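You operate a simulated robot arm through the tools that you are given. There is no shell and no other tool. Be economical: measure what you need, move in short steps, check, and stop when the job is done.

You are at the controls of a simulated two-armed robot. One attempt, no reset.

TASK
Put the small blue banded bowl on the waist high shelf of the steel shelving away on the steel top of the basket shelving. Then put one of the tubes from the waist high shelf of the steel shelving on the top of the side table. Then take the loop tag marked "repair" from the tag block and leave it in the silver purple banded bowl. Keep to this order. Set down upright: tube.

Only the result counts: the job must be done as asked and must still hold three seconds after the hand-in. Knocking over, shifting, dropping, spilling or breaking anything else fails it.

THE ROBOT
Two 7-joint arms with three-finger grippers on one trunk, on a base that drives. Base frame: it is fixed to the floor where the robot stands at the start and does not move with it; the origin is under the middle of the robot, x ahead of it, y to its left, z up; the surface under the hand at the start is at about z = 90. Units: cm, rad, N and s.
The left shoulder is at the start at [4.2, 15.4, 100.7], the right one opposite. With the tool pointing down near the work surface each hand reaches from about 10 to 60 cm from the robot's upright axis, wherever it stands, measured 20 degrees to its own side. Places, roughly: purple banded bowl [0, 175, 100]; small blue banded bowl (9x9x5 cm) [70, 10, 90]; steel top of the basket shelving [-720, 430, 90]; top of the side table [-100, -280, 80]. Payload 2.69 kg a hand.
Tool frame (each hand has its own): the origin (TCP) lies between the finger pads and is the grasp point; the fingertips stand 2.9 cm ahead of it; z points along the fingers, y is the line along which they close. The gripper opens to 12 cm. The gripper's body begins 7.8 cm behind the TCP.
Orientation is told as [roll, pitch, yaw] about the base's x, y, z axes, in that order, counted from this pose: with the fingers straight down and closing along the base's y, the tool's x points along the base's -x, its y along +y and its z along -z.

THE INTERFACE
- The arms move only by the tool servo_tool. It takes "left_series", "right_series" or both (then of equal length, played together; a hand with none holds still); each is a list of rows, each an object of numbers (a shift or turn left out is 0, a gripper value left out holds the last): "gripper": the gripper command, from -1 (shut) to 1 (fully open), values between in proportion; "dx", "dy", "dz": the shift along the tool's x, y, z in units of 20 mm (1.0 is 20 mm); "wx", "wy", "wz": the turn, a rotation vector about the tool's x, y, z in units of 5 degrees (1.0 is 5 degrees). In form: [{"gripper": .., "dx": .., "dy": .., "dz": .., "wx": .., "wy": .., "wz": ..}, ...]. A call has 1 to 20 rows; each row shifts and turns the commanded pose from where the row before left it, along the tool's axes as they then stand. A call with a number of a shift or a turn outside -1 to 1 is refused whole. Each row takes 0.2 s and may step no farther than 5 cm and 0.15 rad from the row before; otherwise, or with a gripper value out of range, the whole call is refused. Where a pose cannot be reached the arm comes as near as it can. A force on the tool above 40 N (or 10 N above the force at the start of the call, whichever is more), or a blocked arm, ends the call early, and 0.2 s more pass. Each finger halts on what it meets, pressing with about 31 N; the grip force reading is that of the motor and also rises with nothing between the fingers. The clock runs only during rows and for 0.2 s after the last one: add rows that do not move to give the fingers time. It gives the time, the measured TCP pose, the force on the tool (base axes), the opening and the grip force at its end, in the units of the frame above (readings bear some noise), with the torque about the TCP (base axes, N m) and any sound that the robot's microphone picked up, and new pictures: "pictures" is both (left out), scene, wrist or none (wrist: the cameras of the hands that moved).
- Cameras (640 x 400 px; columns grow to the right, rows downward): "scene" is now at [14.83, -3.8, 120.84]; the picture's right is [-0.39, -0.92, 0.00], its down [-0.06, 0.02, -1.00] and it looks along [0.92, -0.39, -0.06] (base axes); focal length 216 px, centre (320, 200). "left" rides on the left gripper at [6.3, 0, -10.4] in its tool frame; the picture's right is [0.00, 1.00, 0.00], its down [-0.83, 0.00, -0.56] and it looks along [-0.56, 0.00, 0.83] (tool axes); focal length 275 px, centre (320, 200). "right" rides on the right gripper at [6.3, 0, -10.4] in its tool frame; the picture's right is [0.01, 1.00, 0.00], its down [-0.83, 0.00, -0.56] and it looks along [-0.56, 0.00, 0.83] (tool axes); focal length 275 px, centre (320, 200). There is no depth. A picture from a camera that has moved, and an enlarged one, comes with that camera's place and axes in the base frame and with its lens.
- lift_body(by): slides the trunk up (or, below 0, down) by that many cm; the arms and the scene camera ride with it, the base frame stays. It gives what a move gives, with no picture.
- steer(legs): drives the robot by 1 to 6 legs, each [ahead, left, turn to the left] in cm, cm and rad, along the robot's own axes; the way and the turn of a leg run together, so that a leg with both is an arc; at most 150 cm and 3.142 rad a leg. The arms and the cameras ride along, it lands a little off, and it stops where it bumps. It gives what a move gives, and a new picture of the scene camera.
- pan_tilt(pan, tilt): turns the head with the scene camera to pan (to the left, within 1.396 rad either way) and tilt (down, from -0.506 to 1.204), counted from straight ahead of the robot. It gives what a move gives, and a new picture of the scene camera.
- close_up(camera, box): a new picture of the part [left, top, right, bottom] of that camera's present view, enlarged. The clock stands still meanwhile.
- job_done(): hands the job in; it is judged then, once.

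Go step by step. Nothing tells you exact positions but the pictures and the camera data: compare them with the known pose of the tool, close in by small moves and look again before you grip or let go. The budget is 165 turns and 260 pictures, counting those below and the enlarged ones. Unless the task says otherwise, let go and move clear before handing in, and close with one line.

The tools are called after "Request:" as name(argument=value, ...) on one line, values as JSON. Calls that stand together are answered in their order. servo_tool: Moves the arms, as the interface text tells. Its arguments: {"type":"object","properties":{"left_series":{"type":"array"},"right_series":{"type":"array"},"pictures":{"type":"string","enum":["both","scene","wrist","none"]}},"required":[]} The other tools are called the same way: lift_body (by) slides the trunk up or down; steer (legs) drives the base; pan_tilt (pan, tilt) turns the head that bears the scene camera; close_up (camera, box) takes an enlarged picture of a part of a camera's view; job_done () hands the job in.

At the start:

```text
clock: 0.0
left_position: [28.07, 1.99, 114.29]
left_ee_rot: [0.001, 0.0, 0.002]
left_force: [0.2, 0.4, 0.4]
left_ft_torque: [0.01, 0.0, 0.02]
left_width: 12.01
left_grip_force: 0.0
right_position: [32.12, -39.93, 100.0]
right_ee_rot: [-0.001, 0.0, -0.001]
right_force: [-1.3, 0.5, 0.9]
right_ft_torque: [0.01, 0.01, 0.0]
right_width: 11.99
right_grip_force: 0.0
trunk travel left (down, up): [-37.5, 6.3]
robot x, y, heading: [-0.1, 0.08, -0.002]
head pan, tilt: [-0.403, 0.059]
```

scene: 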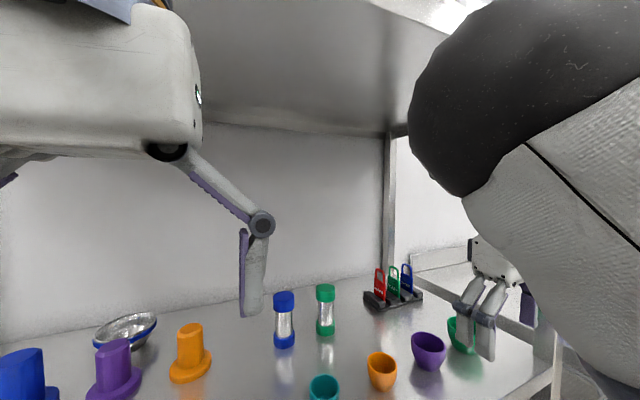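
right: 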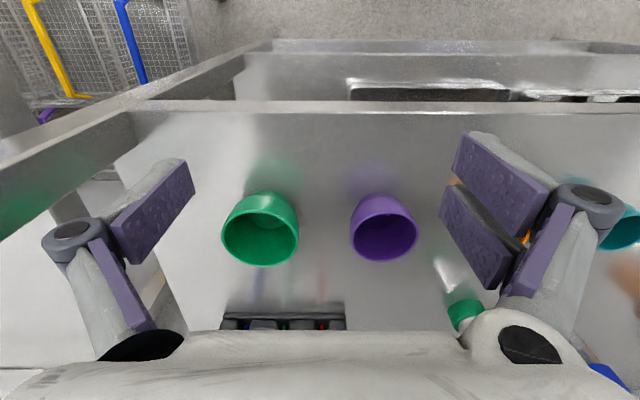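
left: 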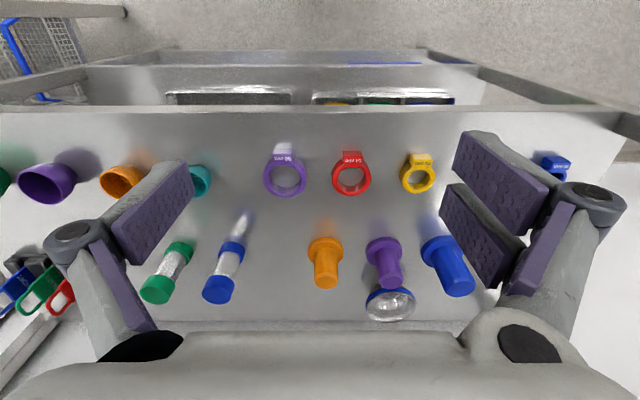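

I see the steel shelf with cups, tubes, tag block and the blue-banded bowl at the back. I'll look around with the head first.

Request:
pan_tilt(pan=0.0, tilt=0.5)

Request:
pan_tilt(pan=1.39, tilt=0.15)

Request:
pan_tilt(pan=-1.39, tilt=0.15)

```text
clock: 0.9
left_position: [28.1, 2.05, 114.28]
left_ee_rot: [0.0, 0.0, 0.003]
left_force: [20.4, 11.0, -9.2]
left_ft_torque: [-1.47, 1.64, -1.22]
left_width: 12.0
left_grip_force: 0.1
right_position: [32.09, -40.02, 100.08]
right_ee_rot: [-0.002, -0.002, -0.001]
right_force: [-0.6, -0.6, -1.2]
right_ft_torque: [0.0, 0.0, -0.04]
right_width: 12.02
right_grip_force: 0.0
trunk travel left (down, up): [-37.5, 6.3]
robot x, y, heading: [0.06, 0.26, -0.006]
head pan, tilt: [0.0, 0.499]
camera scene: at [15.61, -0.36, 117.16], right [-0.02, -1.0, 0.0], down [-0.44, 0.01, -0.9], along [0.9, -0.01, -0.44], focal length 216 px, centre (320, 200)
```

scene: 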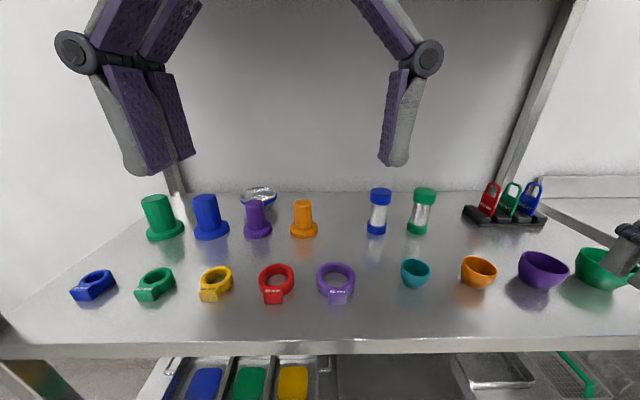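

```text
clock: 2.4
left_position: [27.92, 2.0, 114.42]
left_ee_rot: [0.0, 0.0, -0.002]
left_force: [0.1, -0.9, 1.2]
left_ft_torque: [0.01, 0.04, 0.02]
left_width: 11.99
left_grip_force: 0.0
right_position: [32.16, -39.94, 100.02]
right_ee_rot: [-0.003, 0.0, 0.0]
right_force: [-0.1, 0.2, -0.5]
right_ft_torque: [0.01, -0.01, 0.01]
right_width: 12.0
right_grip_force: 0.1
trunk travel left (down, up): [-37.5, 6.3]
robot x, y, heading: [-0.12, -0.16, 0.001]
head pan, tilt: [1.389, 0.15]
camera scene: at [8.11, 8.91, 120.01], right [0.98, -0.18, 0.0], down [-0.03, -0.15, -0.99], along [0.18, 0.97, -0.15], focal length 216 px, centre (320, 200)
```

scene: 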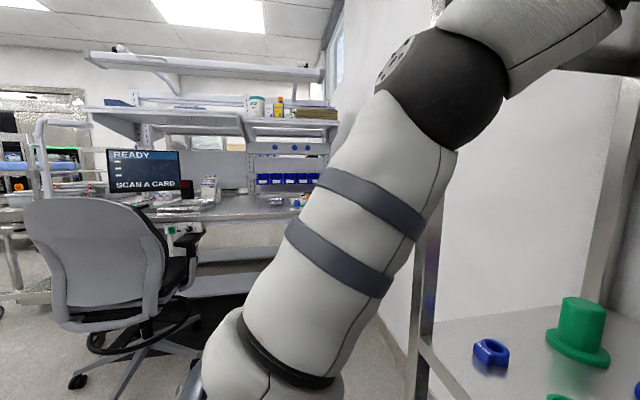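

```text
clock: 4.9
left_position: [28.01, 2.02, 114.26]
left_ee_rot: [0.001, 0.001, -0.001]
left_force: [-0.3, -0.3, -0.1]
left_ft_torque: [0.02, 0.02, -0.01]
left_width: 12.02
left_grip_force: 0.1
right_position: [32.04, -39.92, 100.03]
right_ee_rot: [-0.002, -0.001, 0.0]
right_force: [-1.0, 0.7, 0.2]
right_ft_torque: [0.01, -0.03, 0.0]
right_width: 11.97
right_grip_force: 0.1
trunk travel left (down, up): [-37.5, 6.3]
robot x, y, heading: [0.2, 0.01, -0.002]
head pan, tilt: [-1.389, 0.15]
camera scene: at [8.11, -9.33, 120.01], right [-0.98, -0.18, 0.0], down [-0.03, 0.15, -0.99], along [0.18, -0.97, -0.15], focal length 216 px, centre (320, 200)
```

scene: 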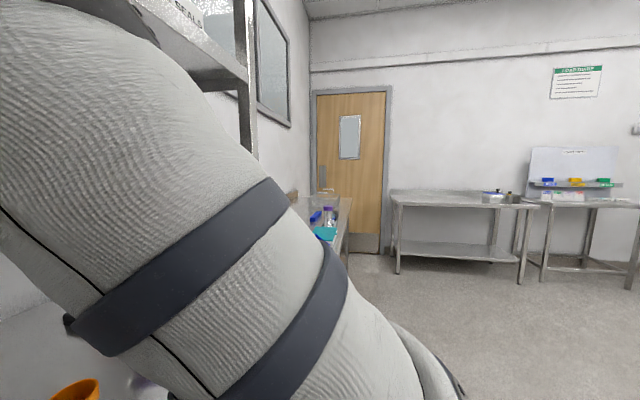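

The bowl sits near [70,16] behind a purple plug; that needs driving ahead a bit. Let me look down at the space in front of the base and read the tags.

Request:
pan_tilt(pan=0.0, tilt=1.2)

Request:
pan_tilt(pan=0.0, tilt=0.3)

Request:
close_up(camera="scene", box=[440, 200, 600, 300])

Request:
close_up(camera="scene", box=[200, 180, 360, 280])

```text
clock: 6.4
left_position: [28.13, 2.14, 114.41]
left_ee_rot: [0.0, 0.002, 0.0]
left_force: [0.1, -0.1, 0.1]
left_ft_torque: [-0.01, -0.02, -0.01]
left_width: 11.99
left_grip_force: 0.1
right_position: [32.14, -39.94, 99.77]
right_ee_rot: [-0.001, 0.006, -0.002]
right_force: [0.4, 0.3, 0.0]
right_ft_torque: [-0.01, 0.0, 0.0]
right_width: 12.02
right_grip_force: 0.0
trunk travel left (down, up): [-37.5, 6.3]
robot x, y, heading: [-0.15, -0.24, 0.001]
head pan, tilt: [0.0, 1.201]
camera scene: at [14.02, -5.04, 116.35], right [-0.54, -0.84, 0.0], down [-0.44, 0.28, -0.86], along [0.72, -0.46, -0.52], focal length 216 px, centre (320, 200)
```

scene: 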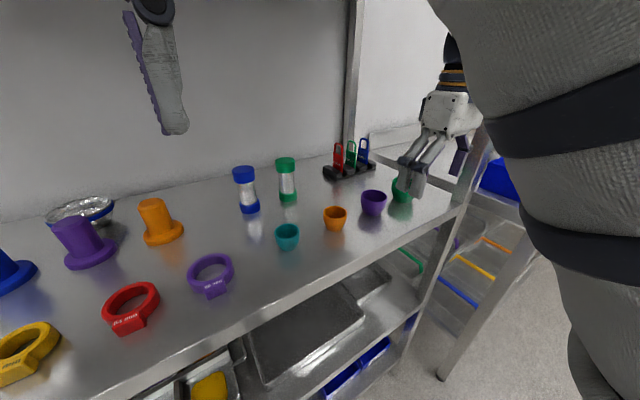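

```text
clock: 7.6
left_position: [28.17, 2.31, 114.42]
left_ee_rot: [-0.004, 0.0, -0.004]
left_force: [14.9, 62.9, 32.4]
left_ft_torque: [-7.78, 4.59, -5.29]
left_width: 11.99
left_grip_force: 0.1
right_position: [32.06, -39.89, 100.0]
right_ee_rot: [-0.003, 0.001, 0.0]
right_force: [-0.3, -0.2, -0.7]
right_ft_torque: [-0.01, 0.0, 0.0]
right_width: 12.02
right_grip_force: 0.1
trunk travel left (down, up): [-37.5, 6.3]
robot x, y, heading: [0.08, -0.13, -0.001]
head pan, tilt: [0.0, 0.3]
camera scene: at [14.49, -4.79, 117.86], right [-0.49, -0.87, 0.0], down [-0.32, 0.18, -0.93], along [0.81, -0.46, -0.37], focal length 216 px, centre (320, 200)
```

scene: 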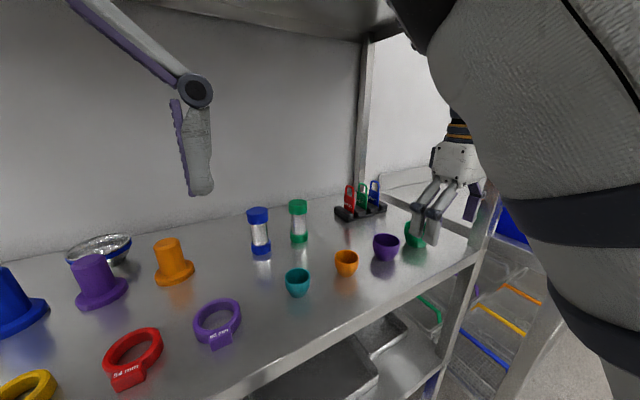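

```text
4.00 times, centred on (520, 250) of scene
camera zoom: at [14.49, -4.79, 117.86], right [-0.49, -0.87, 0.0], down [-0.32, 0.18, -0.93], along [0.81, -0.46, -0.37], focal length 865 px, centre (-480, 0)
```

zoom: 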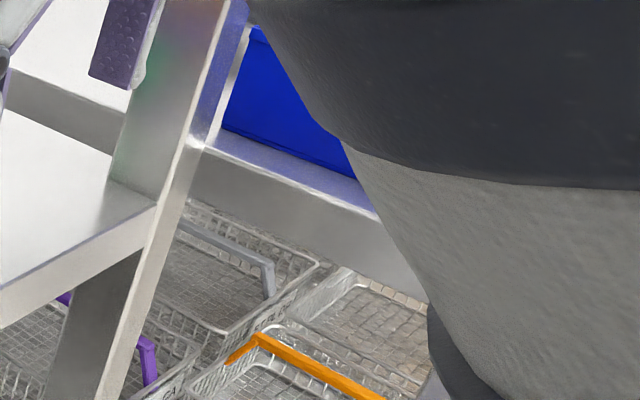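

```text
4.00 times, centred on (280, 230) of scene
camera zoom: at [14.49, -4.79, 117.86], right [-0.49, -0.87, 0.0], down [-0.32, 0.18, -0.93], along [0.81, -0.46, -0.37], focal length 865 px, centre (480, 80)
```

zoom: 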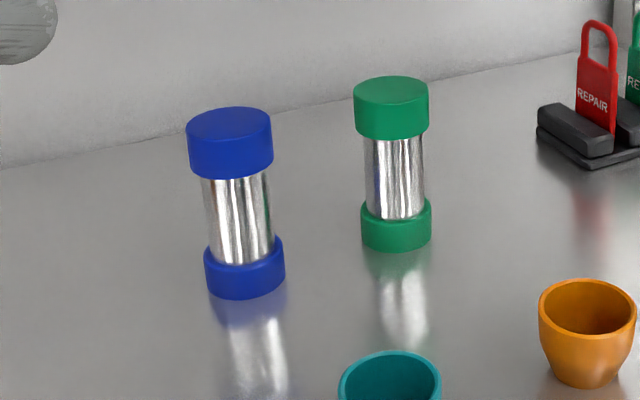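

The red tag reads REPAIR. The head seems to be held back by the left arm, so I turn it back, look upward for shelf clearance, and raise the right hand.

Request:
pan_tilt(pan=-0.45, tilt=-0.4)

Request:
servo_tool(right_series=[{"dz": -1}, {"dz": -1}, {"dz": -1}, {"dz": -1}, {"dz": -1}, {}], pictures="scene")

Request:
pan_tilt(pan=0.0, tilt=0.1)

```text
clock: 8.7
left_position: [28.12, 1.98, 114.32]
left_ee_rot: [-0.001, -0.001, 0.001]
left_force: [0.7, -0.2, 0.1]
left_ft_torque: [-0.01, 0.01, 0.0]
left_width: 12.01
left_grip_force: 0.0
right_position: [32.12, -40.02, 100.06]
right_ee_rot: [-0.002, -0.001, -0.002]
right_force: [1.1, -0.4, -0.2]
right_ft_torque: [-0.03, 0.01, 0.04]
right_width: 11.98
right_grip_force: 0.0
trunk travel left (down, up): [-37.5, 6.3]
robot x, y, heading: [-0.1, 0.08, 0.001]
head pan, tilt: [-0.45, -0.4]
camera scene: at [13.03, -3.39, 124.68], right [-0.43, -0.9, 0.0], down [0.35, -0.17, -0.92], along [0.83, -0.4, 0.39], focal length 216 px, centre (320, 200)
```

scene: 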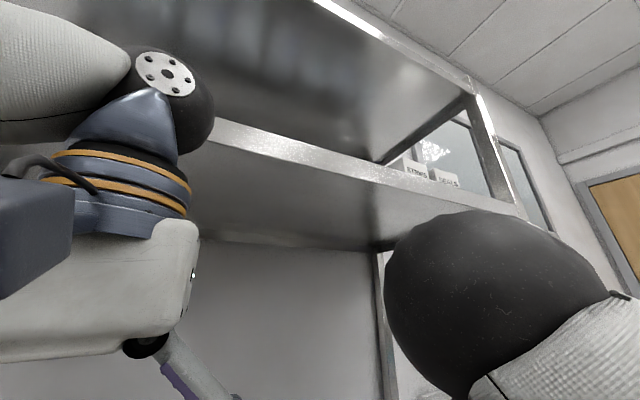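

```text
clock: 10.1
left_position: [28.16, 1.81, 114.39]
left_ee_rot: [0.001, 0.0, 0.001]
left_force: [0.1, 0.3, -0.7]
left_ft_torque: [-0.01, -0.04, 0.02]
left_width: 12.0
left_grip_force: 0.0
right_position: [32.26, -39.89, 110.19]
right_ee_rot: [-0.001, 0.002, -0.002]
right_force: [-0.2, 0.5, -0.1]
right_ft_torque: [0.0, 0.0, 0.02]
right_width: 12.0
right_grip_force: 0.0
trunk travel left (down, up): [-37.5, 6.3]
robot x, y, heading: [-0.4, 0.25, 0.002]
head pan, tilt: [-0.45, -0.4]
camera scene: at [13.02, -3.4, 124.69], right [-0.44, -0.9, 0.0], down [0.35, -0.17, -0.92], along [0.83, -0.4, 0.39], focal length 216 px, centre (320, 200)
```

scene: 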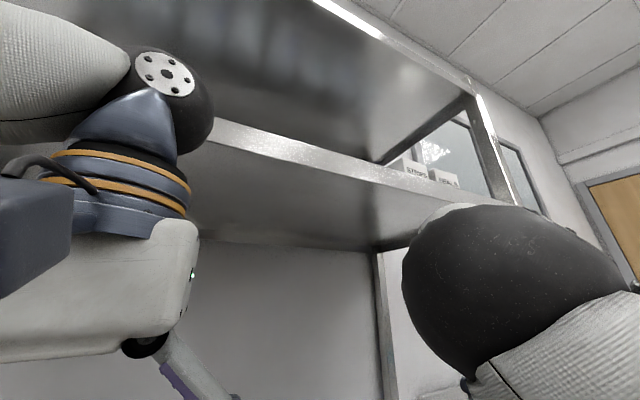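

```text
clock: 11.0
left_position: [27.98, 1.9, 114.34]
left_ee_rot: [-0.001, 0.001, -0.001]
left_force: [-0.5, 0.5, 0.2]
left_ft_torque: [-0.02, -0.01, 0.01]
left_width: 12.0
left_grip_force: 0.1
right_position: [32.29, -39.9, 110.02]
right_ee_rot: [-0.001, 0.001, -0.002]
right_force: [0.0, -0.4, -0.1]
right_ft_torque: [-0.05, 0.01, -0.01]
right_width: 12.02
right_grip_force: 0.0
trunk travel left (down, up): [-37.5, 6.3]
robot x, y, heading: [-0.22, -0.09, 0.001]
head pan, tilt: [0.0, 0.099]
camera scene: at [15.63, -0.22, 120.49], right [0.0, -1.0, 0.0], down [-0.1, 0.0, -1.0], along [1.0, 0.0, -0.1], focal length 216 px, centre (320, 200)
```

scene: 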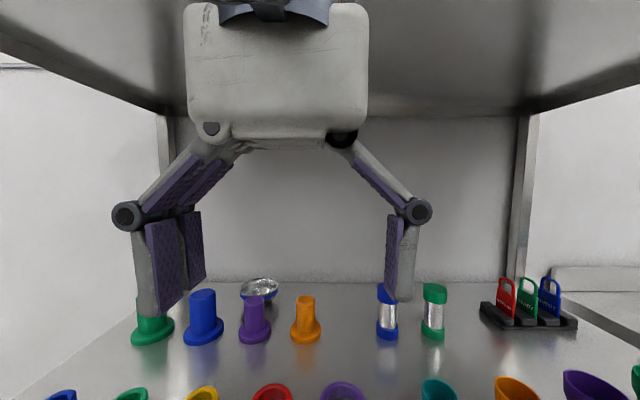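

The shelf above is at about z = 139, so there's room. I drive ahead in a short step.

Request:
steer(legs=[[8, 0, 0]])

```text
clock: 12.2
left_position: [35.15, 2.0, 113.48]
left_ee_rot: [0.034, 0.002, -0.018]
left_force: [1.1, -0.3, -0.4]
left_ft_torque: [-0.03, 0.1, -0.06]
left_width: 11.99
left_grip_force: 0.0
right_position: [40.03, -39.8, 110.14]
right_ee_rot: [-0.001, 0.002, 0.002]
right_force: [1.2, 0.1, -0.2]
right_ft_torque: [-0.01, 0.11, 0.0]
right_width: 11.99
right_grip_force: 0.2
trunk travel left (down, up): [-37.5, 6.3]
robot x, y, heading: [7.4, -0.09, 0.004]
head pan, tilt: [0.0, 0.099]
stopped in leg 1: the force on the tool passed its limit at 51 N (the readings are from after the stop); the commanded pose is now the measured one
camera scene: at [23.33, -0.16, 120.42], right [0.0, -1.0, 0.0], down [-0.1, 0.0, -0.99], along [0.99, 0.0, -0.1], focal length 216 px, centre (320, 200)
```

scene: 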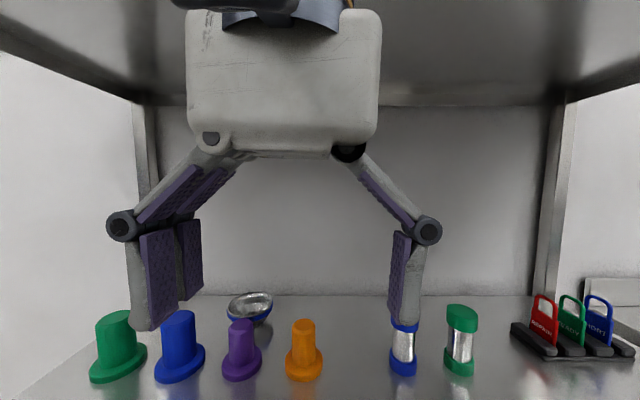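

The left wrist touched the lip of the upper shelf. I back off, retract the right hand, and tilt the left hand forward and lower so that it slides under.

Request:
steer(legs=[[-8, 0, 0]])

Request:
servo_tool(left_series=[{"wy": -1, "dx": 0.5}, {"wy": -1, "dx": 0.5}, {"wy": -1, "dx": 0.5}, {"wy": -1}, {"wy": -1}, {"wy": -1}, {}, {}], right_series=[{"dx": 1}, {"dx": 1}, {"dx": 1}, {"dx": 1}, {"dx": 1}, {"dx": 1}, {}, {}], pictures="both")

```text
clock: 13.2
left_position: [26.93, 2.03, 113.68]
left_ee_rot: [0.033, -0.001, -0.023]
left_force: [-0.6, 0.0, -0.1]
left_ft_torque: [0.02, -0.03, 0.0]
left_width: 11.99
left_grip_force: 0.1
right_position: [31.8, -39.89, 110.21]
right_ee_rot: [-0.004, -0.004, -0.001]
right_force: [0.1, 0.2, 0.8]
right_ft_torque: [-0.02, -0.09, -0.01]
right_width: 12.01
right_grip_force: 0.0
trunk travel left (down, up): [-37.5, 6.3]
robot x, y, heading: [-0.47, 0.08, 0.004]
head pan, tilt: [0.0, 0.099]
camera scene: at [15.2, -0.12, 120.49], right [0.0, -1.0, 0.0], down [-0.1, 0.0, -1.0], along [1.0, 0.0, -0.1], focal length 216 px, centre (320, 200)
```

scene: 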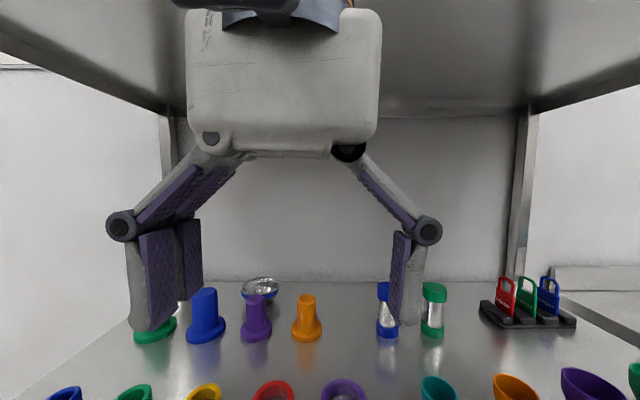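

```text
clock: 13.8
left_position: [25.64, 1.96, 113.73]
left_ee_rot: [0.022, -0.167, -0.009]
left_force: [3.1, -0.2, -0.6]
left_ft_torque: [0.03, 0.19, 0.11]
left_width: 12.01
left_grip_force: 0.0
right_position: [27.96, -40.06, 110.36]
right_ee_rot: [-0.001, -0.002, -0.002]
right_force: [-0.7, -0.1, -0.1]
right_ft_torque: [0.0, 0.03, 0.0]
right_width: 11.99
right_grip_force: 0.1
trunk travel left (down, up): [-37.5, 6.3]
robot x, y, heading: [-0.65, 0.16, -0.0]
head pan, tilt: [0.0, 0.099]
stopped in row 3 (left hand): the force on the tool passed its limit at 81 N (the readings are from after the stop); the commanded pose is now the measured one
camera scene: at [15.31, -0.1, 120.51], right [0.0, -1.0, 0.0], down [-0.1, 0.0, -1.0], along [1.0, 0.0, -0.1], focal length 216 px, centre (320, 200)
camera right: at [21.77, -39.99, 120.67], right [0.0, 1.0, 0.0], down [0.83, 0.0, 0.56], along [0.56, 0.0, -0.83], focal length 275 px, centre (320, 200)
camera left: at [17.6, 1.86, 122.95], right [0.01, 1.0, 0.02], down [0.73, -0.02, 0.69], along [0.69, 0.01, -0.73], focal length 275 px, centre (320, 200)
```

scene: 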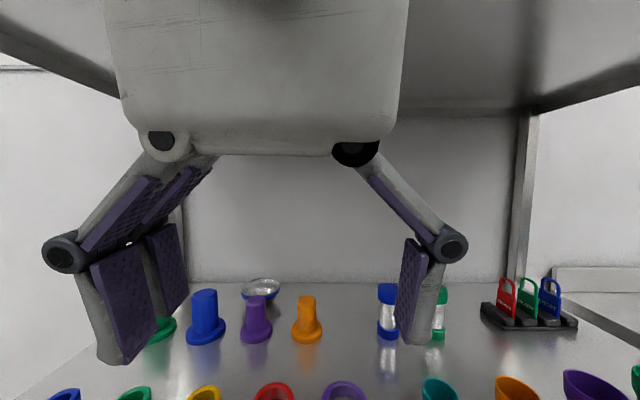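
right: 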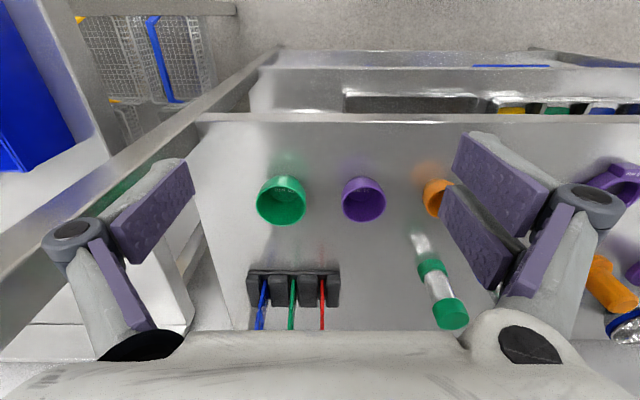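
left: 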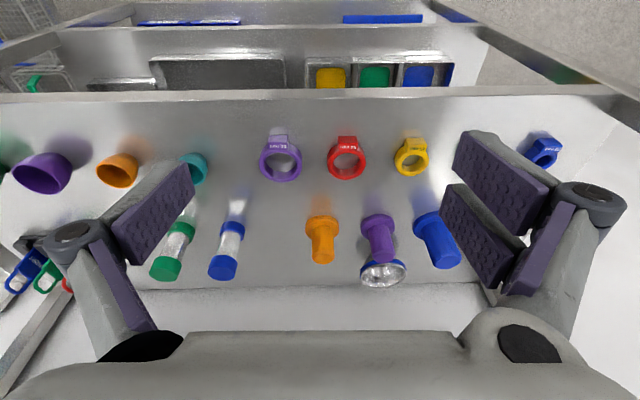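

The wrist touched the robot's head. I move the left hand out to the left and forward first, then down.

Request:
servo_tool(left_series=[{"dy": 0.7, "dx": -0.7}, {"dy": 1, "dx": -0.5}, {"dy": 1, "dx": -0.3, "dz": 0.5}, {"dy": 1, "dz": 0.8}, {"dy": 1, "dz": 1}, {"dy": 1, "dz": 1}, {"dy": 0.7, "dz": 1}, {"dz": 0.6}, {}], right_series=[{"dx": 1}, {"dx": 1}, {"dx": 1}, {"dx": 1}, {}, {}, {}, {}, {}], pictures="scene")

```text
clock: 15.8
left_position: [30.13, 14.91, 104.98]
left_ee_rot: [0.022, -0.169, -0.007]
left_force: [0.5, -0.3, -0.3]
left_ft_torque: [0.0, 0.02, 0.01]
left_width: 12.0
left_grip_force: 0.1
right_position: [20.0, -39.98, 110.04]
right_ee_rot: [-0.003, -0.002, -0.002]
right_force: [-0.1, -0.4, 0.5]
right_ft_torque: [-0.01, -0.02, 0.01]
right_width: 12.01
right_grip_force: 0.0
trunk travel left (down, up): [-37.5, 6.3]
robot x, y, heading: [-0.3, 0.0, 0.0]
head pan, tilt: [0.0, 0.099]
camera scene: at [15.29, -0.12, 120.48], right [0.0, -1.0, 0.0], down [-0.1, 0.0, -1.0], along [1.0, 0.0, -0.1], focal length 216 px, centre (320, 200)
```

scene: 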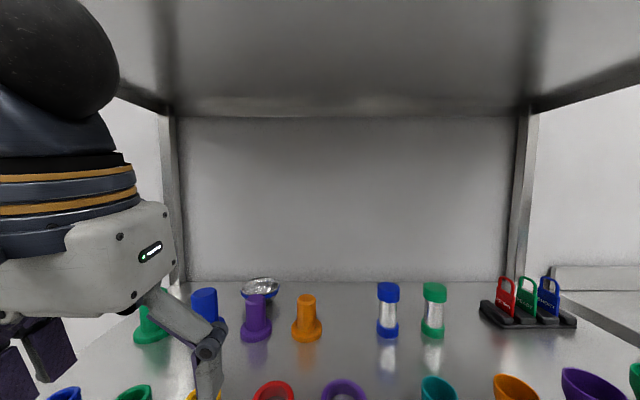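

Clear of the head now. I pitch the left hand forward further and partly close the gripper for a rim pinch.

Request:
servo_tool(left_series=[{"wy": -1, "gripper": -0.3}, {"wy": -1}, {"wy": -1}, {"wy": -1}, {"wy": -1}, {}, {}], pictures="both")

```text
clock: 17.4
left_position: [30.23, 15.1, 104.77]
left_ee_rot: [0.026, -0.606, -0.018]
left_force: [0.1, -1.2, -0.6]
left_ft_torque: [-0.01, 0.04, 0.01]
left_width: 4.23
left_grip_force: 0.1
right_position: [20.21, -40.16, 110.18]
right_ee_rot: [-0.003, -0.002, -0.002]
right_force: [0.3, -0.2, 0.6]
right_ft_torque: [0.0, 0.01, 0.04]
right_width: 12.01
right_grip_force: 0.1
trunk travel left (down, up): [-37.5, 6.3]
robot x, y, heading: [-0.53, 0.26, -0.001]
head pan, tilt: [0.0, 0.099]
camera scene: at [15.29, -0.12, 120.48], right [0.0, -1.0, 0.0], down [-0.1, 0.0, -1.0], along [1.0, 0.0, -0.1], focal length 216 px, centre (320, 200)
camera left: at [19.02, 14.96, 109.84], right [0.01, 1.0, 0.02], down [0.37, -0.03, 0.93], along [0.93, 0.0, -0.37], focal length 275 px, centre (320, 200)
```

scene: 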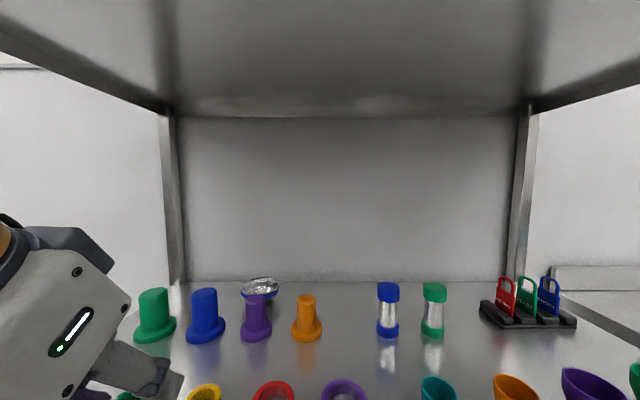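
left: 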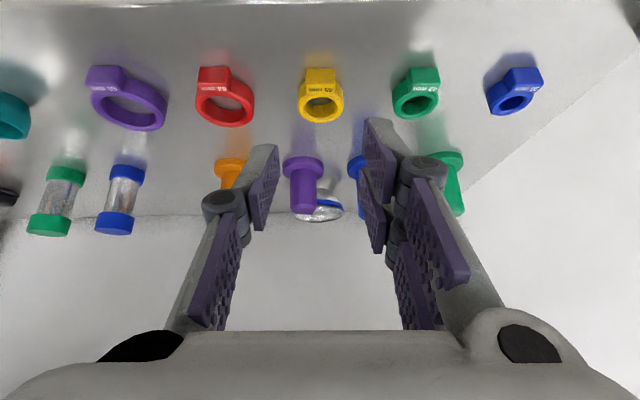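

Clear. I slide the left hand forward over the shelf at about z = 103 and look again.

Request:
servo_tool(left_series=[{"dx": 0.57, "dz": 0.82}, {"dx": -0.82, "dz": 0.57}, {"dx": -0.82, "dz": 0.57}, {"dx": -0.82, "dz": 0.57}, {"dx": -0.82, "dz": 0.57}, {"dx": -0.82, "dz": 0.57}, {"dx": -0.82, "dz": 0.57}, {"dx": -0.82, "dz": 0.57}, {"dx": -0.82, "dz": 0.57}, {"dx": -0.82, "dz": 0.57}, {"dx": -0.82, "dz": 0.57}, {"dx": -0.82, "dz": 0.57}, {"dx": -0.82, "dz": 0.57}, {}], pictures="both")

```text
clock: 20.4
left_position: [54.0, 15.09, 102.68]
left_ee_rot: [0.027, -0.606, -0.019]
left_force: [0.9, -0.3, -0.3]
left_ft_torque: [0.01, -0.04, -0.01]
left_width: 4.18
left_grip_force: 0.0
right_position: [20.06, -40.14, 110.14]
right_ee_rot: [-0.004, -0.005, -0.002]
right_force: [0.0, 0.0, -0.3]
right_ft_torque: [-0.02, -0.02, -0.02]
right_width: 12.01
right_grip_force: 0.0
trunk travel left (down, up): [-37.5, 6.3]
robot x, y, heading: [-0.44, 0.03, 0.002]
head pan, tilt: [0.0, 0.099]
camera scene: at [15.27, -0.11, 120.48], right [0.0, -1.0, 0.0], down [-0.1, 0.0, -1.0], along [1.0, 0.0, -0.1], focal length 216 px, centre (320, 200)
camera left: at [42.91, 14.93, 107.65], right [0.01, 1.0, 0.03], down [0.37, -0.03, 0.93], along [0.93, 0.0, -0.37], focal length 275 px, centre (320, 200)
```

scene: 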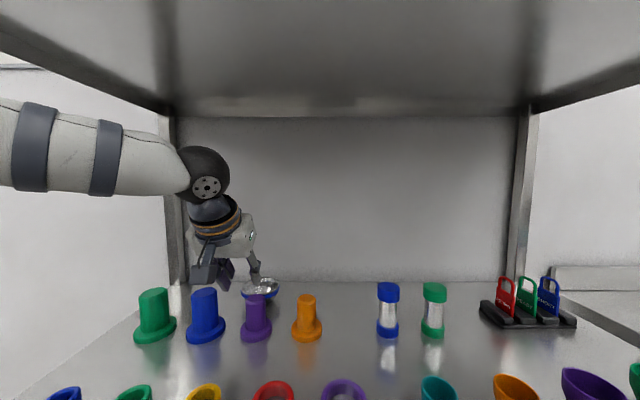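
left: 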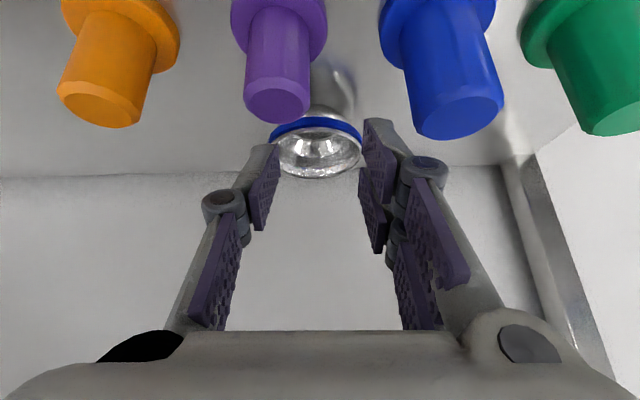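

The bowl's centre reads as about [64.0, 14.8], rim near z = 95. I move above its left rim, between the plugs, and look.

Request:
servo_tool(left_series=[{"dx": -0.754, "dz": 0.524, "dy": 0.41, "gripper": -0.45}, {"dx": -0.754, "dz": 0.524, "dy": 0.41}, {"dx": -0.754, "dz": 0.524, "dy": 0.41}, {"dx": -0.754, "dz": 0.524, "dy": 0.41}, {"dx": -0.754, "dz": 0.524, "dy": 0.41}, {"dx": 0.57, "dz": 0.82}, {}], pictures="both")

Request:
close_up(camera="left", box=[200, 40, 440, 190])

```text
clock: 22.0
left_position: [63.38, 19.29, 101.03]
left_ee_rot: [0.026, -0.604, -0.017]
left_force: [-0.5, -0.6, -0.4]
left_ft_torque: [-0.04, 0.01, 0.02]
left_width: 3.3
left_grip_force: 0.0
right_position: [20.19, -40.18, 110.09]
right_ee_rot: [-0.003, -0.004, -0.002]
right_force: [0.6, -0.3, 0.1]
right_ft_torque: [-0.03, 0.01, -0.01]
right_width: 11.99
right_grip_force: 0.1
trunk travel left (down, up): [-37.5, 6.3]
robot x, y, heading: [-0.19, -0.03, 0.004]
head pan, tilt: [0.0, 0.099]
camera scene: at [15.28, -0.12, 120.48], right [0.0, -1.0, 0.0], down [-0.1, 0.0, -1.0], along [1.0, 0.0, -0.1], focal length 216 px, centre (320, 200)
camera left: at [52.18, 19.07, 106.02], right [0.01, 1.0, 0.02], down [0.37, -0.03, 0.93], along [0.93, 0.0, -0.37], focal length 275 px, centre (320, 200)
```

scene: 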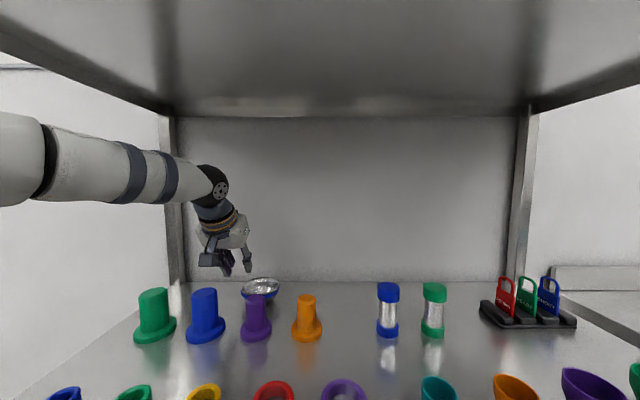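
left: 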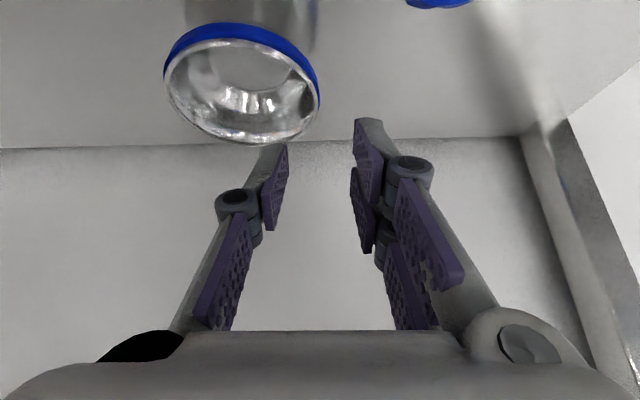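

```text
2.67 times, centred on (320, 115) of left
camera zoom: at [52.18, 19.07, 106.02], right [0.01, 1.0, 0.02], down [0.37, -0.03, 0.93], along [0.93, 0.0, -0.37], focal length 734 px, centre (320, 427)
```

zoom: 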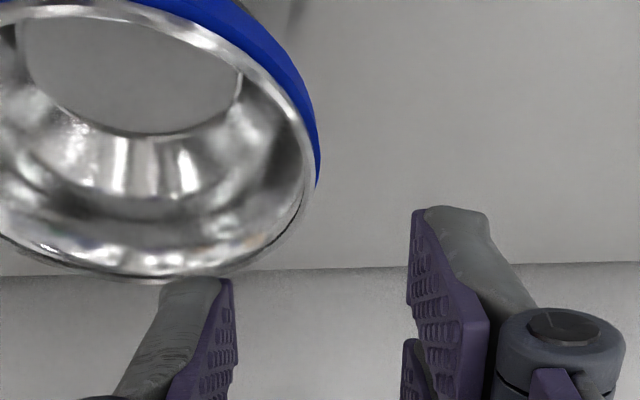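

The left wall of the rim is at about y = 19.2, centred between the fingers. I descend in a short step and check.

Request:
servo_tool(left_series=[{"dx": -0.33, "dz": 0.23}, {"dx": 0.57, "dz": 0.82}, {"dx": 0.57, "dz": 0.82}, {"dx": 0.3, "dz": 0.41}, {}], pictures="both")

Request:
close_up(camera="left", box=[200, 40, 440, 190])

Request:
close_up(camera="scene", box=[180, 220, 340, 320])

```text
clock: 23.2
left_position: [64.2, 19.34, 95.77]
left_ee_rot: [0.026, -0.604, -0.019]
left_force: [0.2, 0.0, 0.1]
left_ft_torque: [-0.02, -0.01, 0.01]
left_width: 3.3
left_grip_force: 0.0
right_position: [20.08, -40.02, 110.1]
right_ee_rot: [-0.003, -0.003, -0.002]
right_force: [0.3, -0.7, -1.0]
right_ft_torque: [-0.02, 0.01, 0.0]
right_width: 12.01
right_grip_force: 0.2
trunk travel left (down, up): [-37.5, 6.3]
robot x, y, heading: [-0.73, -0.32, -0.002]
head pan, tilt: [0.0, 0.099]
camera scene: at [15.29, -0.13, 120.48], right [0.0, -1.0, 0.0], down [-0.1, 0.0, -1.0], along [1.0, 0.0, -0.1], focal length 216 px, centre (320, 200)
camera left: at [53.03, 19.16, 100.73], right [0.01, 1.0, 0.02], down [0.37, -0.03, 0.93], along [0.93, 0.0, -0.37], focal length 275 px, centre (320, 200)
```

scene: 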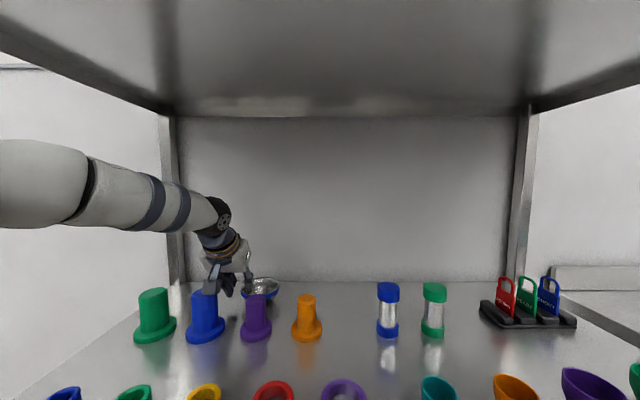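
left: 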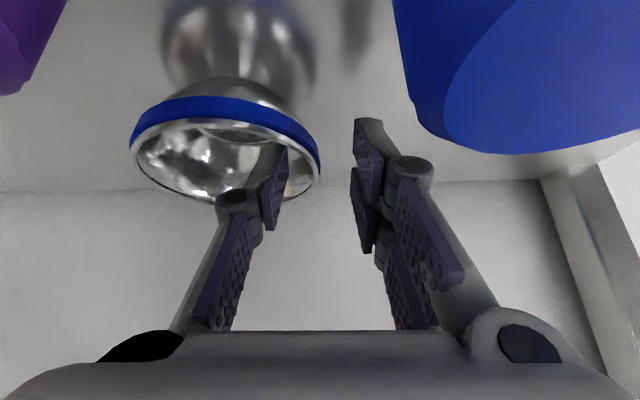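

```text
2.67 times, centred on (320, 115) of left
camera zoom: at [53.03, 19.16, 100.73], right [0.01, 1.0, 0.02], down [0.37, -0.03, 0.93], along [0.93, 0.0, -0.37], focal length 734 px, centre (320, 427)
```

zoom: 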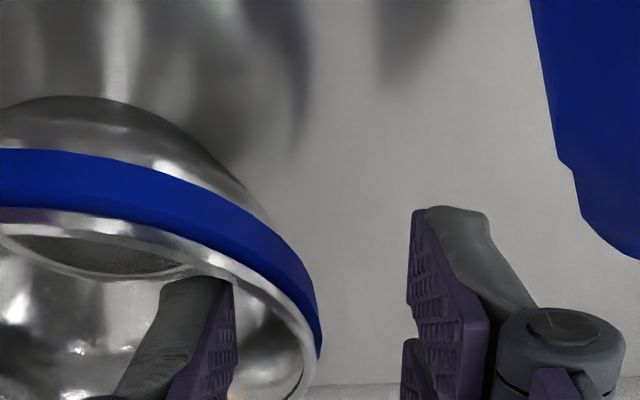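

```text
4.00 times, centred on (260, 270) of scene
camera zoom: at [15.29, -0.13, 120.48], right [0.0, -1.0, 0.0], down [-0.1, 0.0, -1.0], along [1.0, 0.0, -0.1], focal length 865 px, centre (560, -80)
```

zoom: 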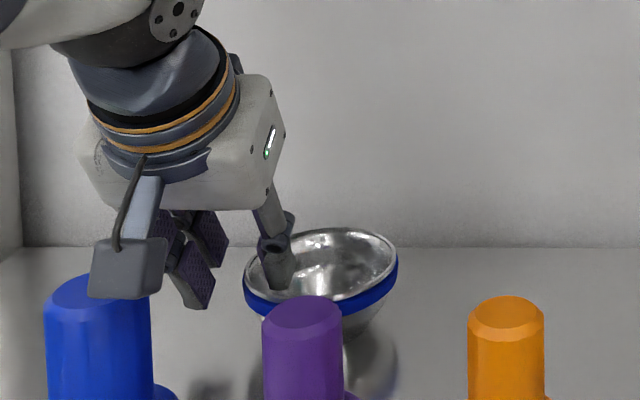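

The wrist camera housing is close to the top of the blue plug, so I make the hand steeper (this lifts the camera) before descending the last bit.

Request:
servo_tool(left_series=[{"wy": 1}, {"wy": 1}, {"wy": 1}, {"dx": -0.235, "dz": 0.08}, {"dx": 0.22, "dz": 0.6}, {}], pictures="wrist")

Request:
close_up(camera="scene", box=[180, 220, 340, 320])

```text
clock: 24.6
left_position: [64.54, 19.29, 94.47]
left_ee_rot: [0.021, -0.343, -0.011]
left_force: [-0.2, -0.5, -0.1]
left_ft_torque: [0.0, 0.0, 0.03]
left_width: 3.32
left_grip_force: 0.1
right_position: [20.1, -40.11, 110.19]
right_ee_rot: [-0.002, -0.003, -0.002]
right_force: [-0.1, -0.2, 0.1]
right_ft_torque: [0.01, 0.02, 0.01]
right_width: 12.0
right_grip_force: 0.1
trunk travel left (down, up): [-37.5, 6.3]
robot x, y, heading: [-0.4, -0.13, 0.004]
head pan, tilt: [0.0, 0.099]
camera left: at [55.03, 19.11, 102.31], right [0.01, 1.0, 0.02], down [0.6, -0.02, 0.8], along [0.8, 0.01, -0.6], focal length 275 px, centre (320, 200)
```

left: 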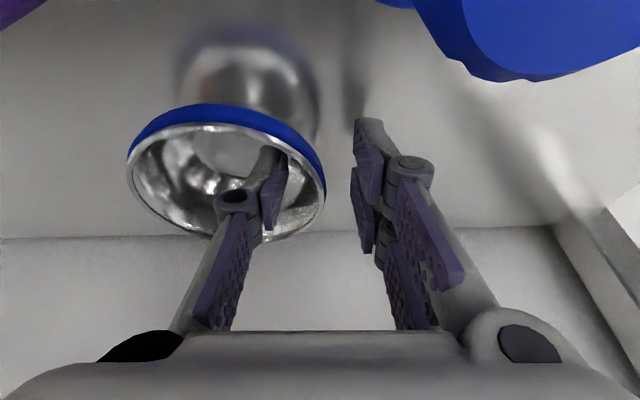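

```text
4.00 times, centred on (260, 270) of scene
camera zoom: at [15.29, -0.13, 120.48], right [0.0, -1.0, 0.0], down [-0.1, 0.0, -1.0], along [1.0, 0.0, -0.1], focal length 865 px, centre (560, -80)
```

zoom: 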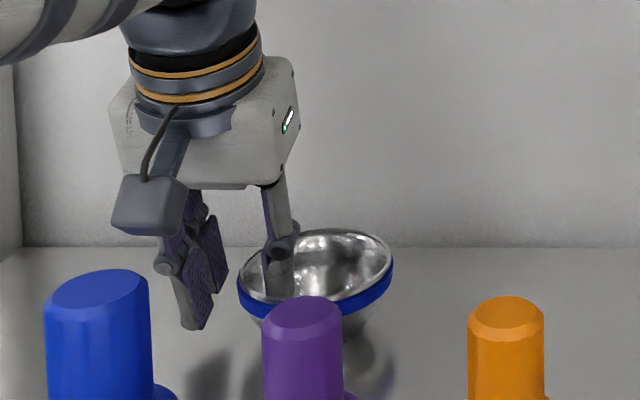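

Fingers straddle the rim. I raise slightly and close the grip.

Request:
servo_tool(left_series=[{"dx": -0.08, "dz": -0.24}, {"gripper": -0.7}, {"gripper": -1}, {}, {}, {}], pictures="wrist")

Request:
close_up(camera="scene", box=[180, 220, 340, 320])

```text
clock: 26.0
left_position: [64.61, 19.33, 95.18]
left_ee_rot: [0.024, -0.346, -0.011]
left_force: [4.5, -0.3, 14.0]
left_ft_torque: [-0.86, -0.12, 0.24]
left_width: 1.1
left_grip_force: 30.8
right_position: [20.01, -40.09, 110.14]
right_ee_rot: [-0.003, -0.004, -0.002]
right_force: [0.1, 0.2, -0.5]
right_ft_torque: [-0.01, 0.0, 0.0]
right_width: 11.99
right_grip_force: 0.0
trunk travel left (down, up): [-37.5, 6.3]
robot x, y, heading: [-0.37, 0.16, -0.0]
head pan, tilt: [0.0, 0.099]
camera left: at [55.09, 19.14, 102.93], right [0.01, 1.0, 0.02], down [0.59, -0.02, 0.8], along [0.81, 0.01, -0.59], focal length 275 px, centre (320, 200)
```

left: 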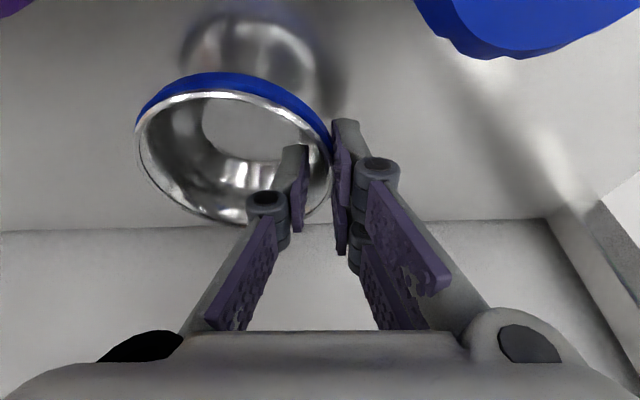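

```text
4.00 times, centred on (260, 270) of scene
camera zoom: at [15.21, -0.15, 120.5], right [0.0, -1.0, 0.0], down [-0.1, 0.0, -1.0], along [1.0, 0.0, -0.1], focal length 865 px, centre (560, -80)
```

zoom: 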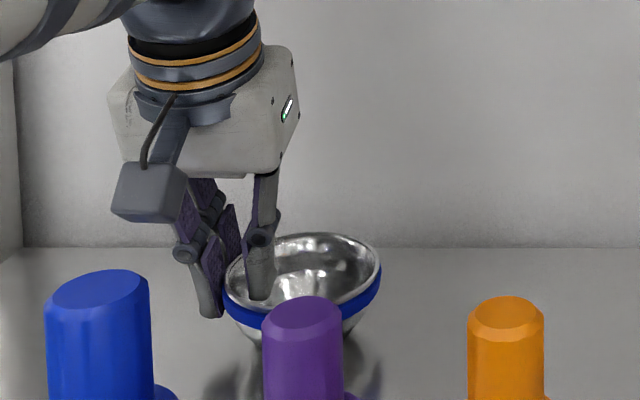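

Gripped, with the bowl slightly rolled. I lift it straight up and check.

Request:
servo_tool(left_series=[{"dx": -0.17, "dz": -0.47}, {"dx": -0.34, "dz": -0.94}, {"dx": -0.34, "dz": -0.94}, {"dx": -0.34, "dz": -0.94}, {}], pictures="both")

```text
clock: 27.2
left_position: [62.9, 18.91, 101.33]
left_ee_rot: [0.023, -0.342, -0.014]
left_force: [0.1, -0.7, -1.3]
left_ft_torque: [0.01, 0.02, -0.02]
left_width: 0.62
left_grip_force: 30.7
left hand out of reach, approached as far as the arm can: row 2, 3, 4
right_position: [20.15, -40.0, 110.14]
right_ee_rot: [-0.005, -0.001, -0.001]
right_force: [-0.3, 0.7, 0.4]
right_ft_torque: [0.03, -0.01, 0.02]
right_width: 12.01
right_grip_force: 0.1
trunk travel left (down, up): [-37.5, 6.3]
robot x, y, heading: [-0.17, -0.13, 0.003]
head pan, tilt: [0.0, 0.099]
camera scene: at [15.31, -0.12, 120.47], right [0.0, -1.0, 0.0], down [-0.1, 0.0, -0.99], along [0.99, 0.0, -0.1], focal length 216 px, centre (320, 200)
camera left: at [53.45, 18.67, 109.14], right [0.01, 1.0, 0.02], down [0.6, -0.02, 0.8], along [0.8, 0.01, -0.6], focal length 275 px, centre (320, 200)
```

scene: 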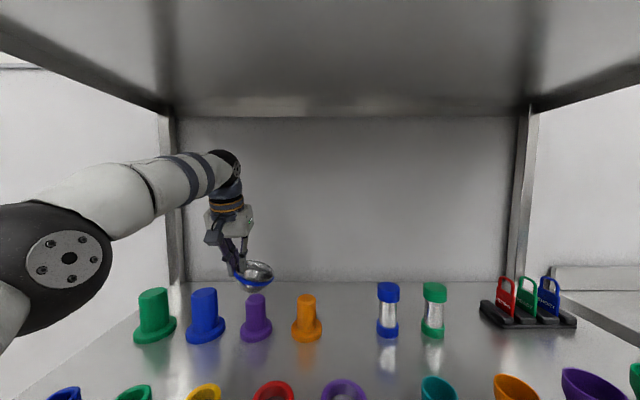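
left: 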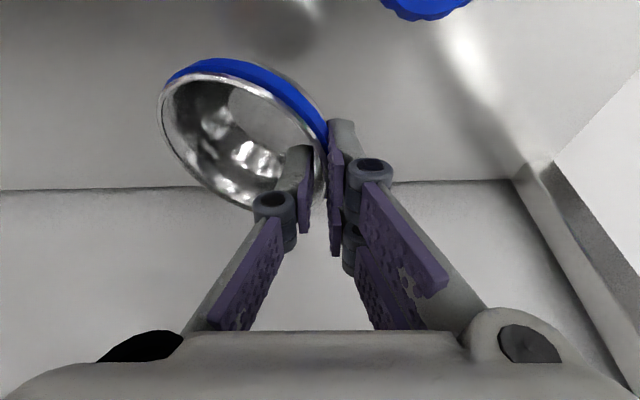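

Held securely, tilted a little. I raise the trunk 4 cm for clearance over the plugs and draw the hand back.

Request:
lift_body(by=4)

Request:
close_up(camera="scene", box=[140, 180, 380, 330])

```text
clock: 28.1
left_position: [61.0, 18.77, 111.47]
left_ee_rot: [0.025, -0.444, -0.013]
left_force: [-0.1, -0.7, -1.8]
left_ft_torque: [0.02, 0.03, 0.01]
left_width: 0.61
left_grip_force: 31.5
right_position: [20.08, -40.05, 114.29]
right_ee_rot: [-0.003, 0.0, -0.004]
right_force: [0.7, -0.7, -0.1]
right_ft_torque: [0.03, 0.03, 0.01]
right_width: 11.99
right_grip_force: 0.0
trunk travel left (down, up): [-41.5, 2.3]
robot x, y, heading: [-0.19, -0.04, 0.004]
head pan, tilt: [0.0, 0.099]
```

```text
2.67 times, centred on (260, 255) of scene
camera zoom: at [12.09, -0.12, 125.24], right [0.0, -1.0, 0.0], down [-0.1, 0.0, -0.99], along [0.99, 0.0, -0.1], focal length 577 px, centre (480, 53)
```

zoom: 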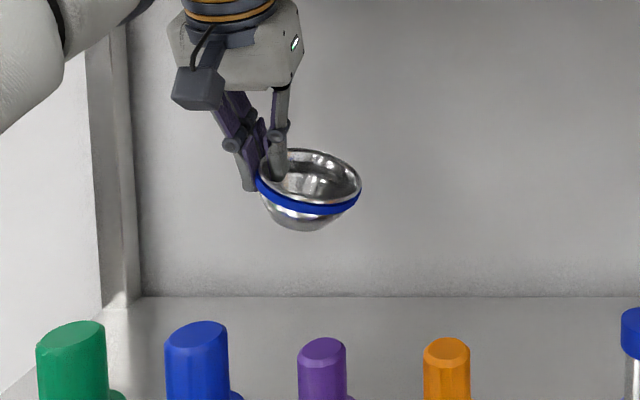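

Well above the plugs now. I draw back, lowering once past the plugs to keep the wrist beneath the upper shelf lip.

Request:
servo_tool(left_series=[{"dx": 0.43, "dz": 0.9}, {"dx": 0.2, "dz": 0.45}, {"dx": 0.9, "dz": -0.43}, {"dx": 0.9, "dz": -0.43}, {"dx": 0.9, "dz": -0.43}, {"dx": 0.9, "dz": -0.43}, {"dx": 0.9, "dz": -0.43}, {"dx": 0.9, "dz": -0.43}, {"dx": 0.9, "dz": -0.43}, {"dx": 0.9, "dz": -0.43}, {"dx": 0.4, "dz": 0.9}, {"dx": 0.4, "dz": 0.9}, {"dx": 0.9, "dz": -0.43}, {"dx": 0.9, "dz": -0.43}, {}], pictures="both")

```text
clock: 31.3
left_position: [59.48, 17.71, 113.29]
left_ee_rot: [0.023, -0.445, -0.012]
left_force: [-0.5, -0.3, -0.2]
left_ft_torque: [0.0, 0.03, 0.02]
left_width: 0.61
left_grip_force: 31.1
left hand out of reach, approached as far as the arm can: row 1, 2, 3, 4, 5, 6, 7, 8, 9, 10, 11, 12, 13, 14
right_position: [20.09, -40.08, 114.29]
right_ee_rot: [-0.004, -0.002, -0.002]
right_force: [0.7, -0.4, 0.5]
right_ft_torque: [-0.02, -0.01, -0.04]
right_width: 11.99
right_grip_force: 0.0
trunk travel left (down, up): [-41.5, 2.3]
robot x, y, heading: [-0.18, 0.27, 0.003]
head pan, tilt: [0.0, 0.099]
camera scene: at [11.97, -0.12, 125.27], right [0.0, -1.0, 0.0], down [-0.1, 0.0, -0.99], along [0.99, 0.0, -0.1], focal length 216 px, centre (320, 200)
camera left: at [49.3, 17.46, 120.16], right [0.01, 1.0, 0.02], down [0.51, -0.02, 0.86], along [0.86, 0.01, -0.51], focal length 275 px, centre (320, 200)
```

scene: 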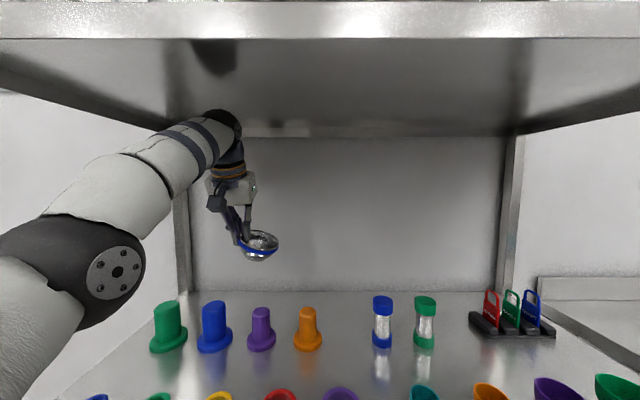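
left: 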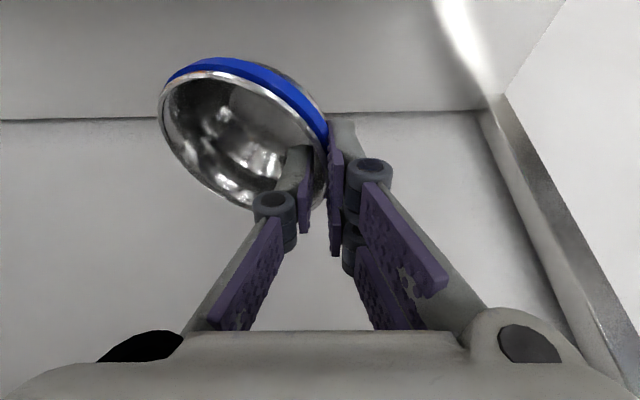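

The arm is stretched nearly straight and the solver is stuck. I nudge the command up and sideways to let the elbow bend.

Request:
servo_tool(left_series=[{"dx": -0.34, "dz": -0.94}, {"dx": -0.34, "dz": -0.94}, {"dy": 1}, {"dy": 1}, {"dy": 1}, {}], pictures="scene")

```text
clock: 32.7
left_position: [58.0, 22.61, 116.15]
left_ee_rot: [0.029, -0.434, -0.017]
left_force: [0.3, 0.7, -0.7]
left_ft_torque: [0.03, 0.0, -0.01]
left_width: 0.59
left_grip_force: 30.9
left hand out of reach, approached as far as the arm can: row 1, 2
right_position: [20.27, -40.38, 114.08]
right_ee_rot: [0.0, 0.002, -0.004]
right_force: [-0.5, 0.6, -0.1]
right_ft_torque: [0.03, 0.0, 0.01]
right_width: 11.97
right_grip_force: 0.0
trunk travel left (down, up): [-41.5, 2.3]
robot x, y, heading: [-0.22, 0.06, -0.005]
head pan, tilt: [0.0, 0.099]
camera scene: at [12.24, -0.55, 125.2], right [0.0, -1.0, 0.0], down [-0.1, 0.0, -0.99], along [0.99, 0.0, -0.1], focal length 216 px, centre (320, 200)
```

scene: 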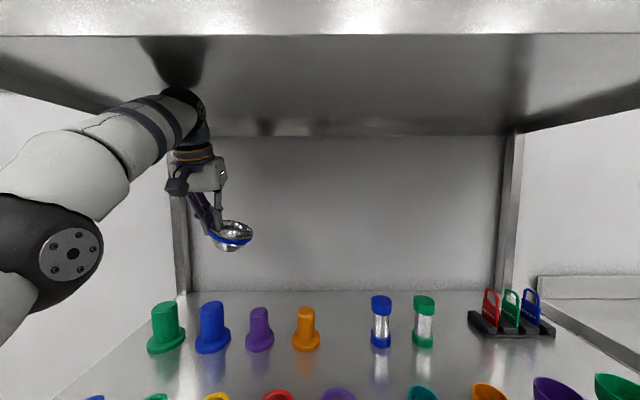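

It responds again. Now down and back in small steps.

Request:
servo_tool(left_series=[{"dx": 0.21, "dz": 0.45}, {"dx": 0.42, "dz": 0.9}, {"dx": 0.42, "dz": 0.9}, {}], pictures="scene")

```text
clock: 33.7
left_position: [59.93, 23.13, 113.41]
left_ee_rot: [0.023, -0.449, -0.014]
left_force: [1.0, -0.2, -0.1]
left_ft_torque: [0.03, 0.01, 0.01]
left_width: 0.58
left_grip_force: 31.6
left hand out of reach, approached as far as the arm can: row 1, 2, 3
right_position: [20.0, -39.93, 114.23]
right_ee_rot: [-0.002, -0.004, -0.001]
right_force: [-0.4, 0.0, -0.7]
right_ft_torque: [0.0, -0.03, 0.03]
right_width: 12.02
right_grip_force: 0.1
trunk travel left (down, up): [-41.5, 2.3]
robot x, y, heading: [-0.59, -0.05, -0.001]
head pan, tilt: [0.0, 0.099]
camera scene: at [11.91, -0.13, 125.3], right [0.0, -1.0, 0.0], down [-0.1, 0.0, -1.0], along [1.0, 0.0, -0.1], focal length 216 px, centre (320, 200)
```

scene: 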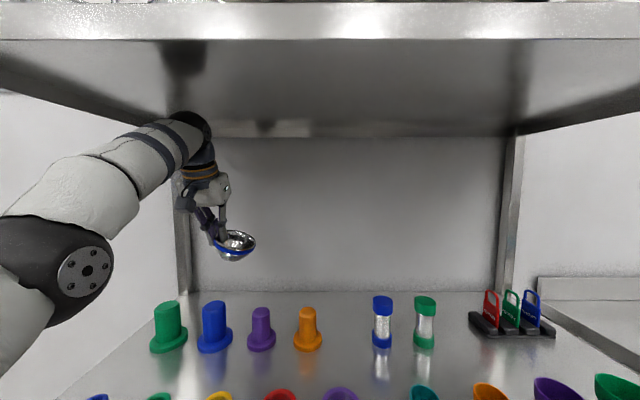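

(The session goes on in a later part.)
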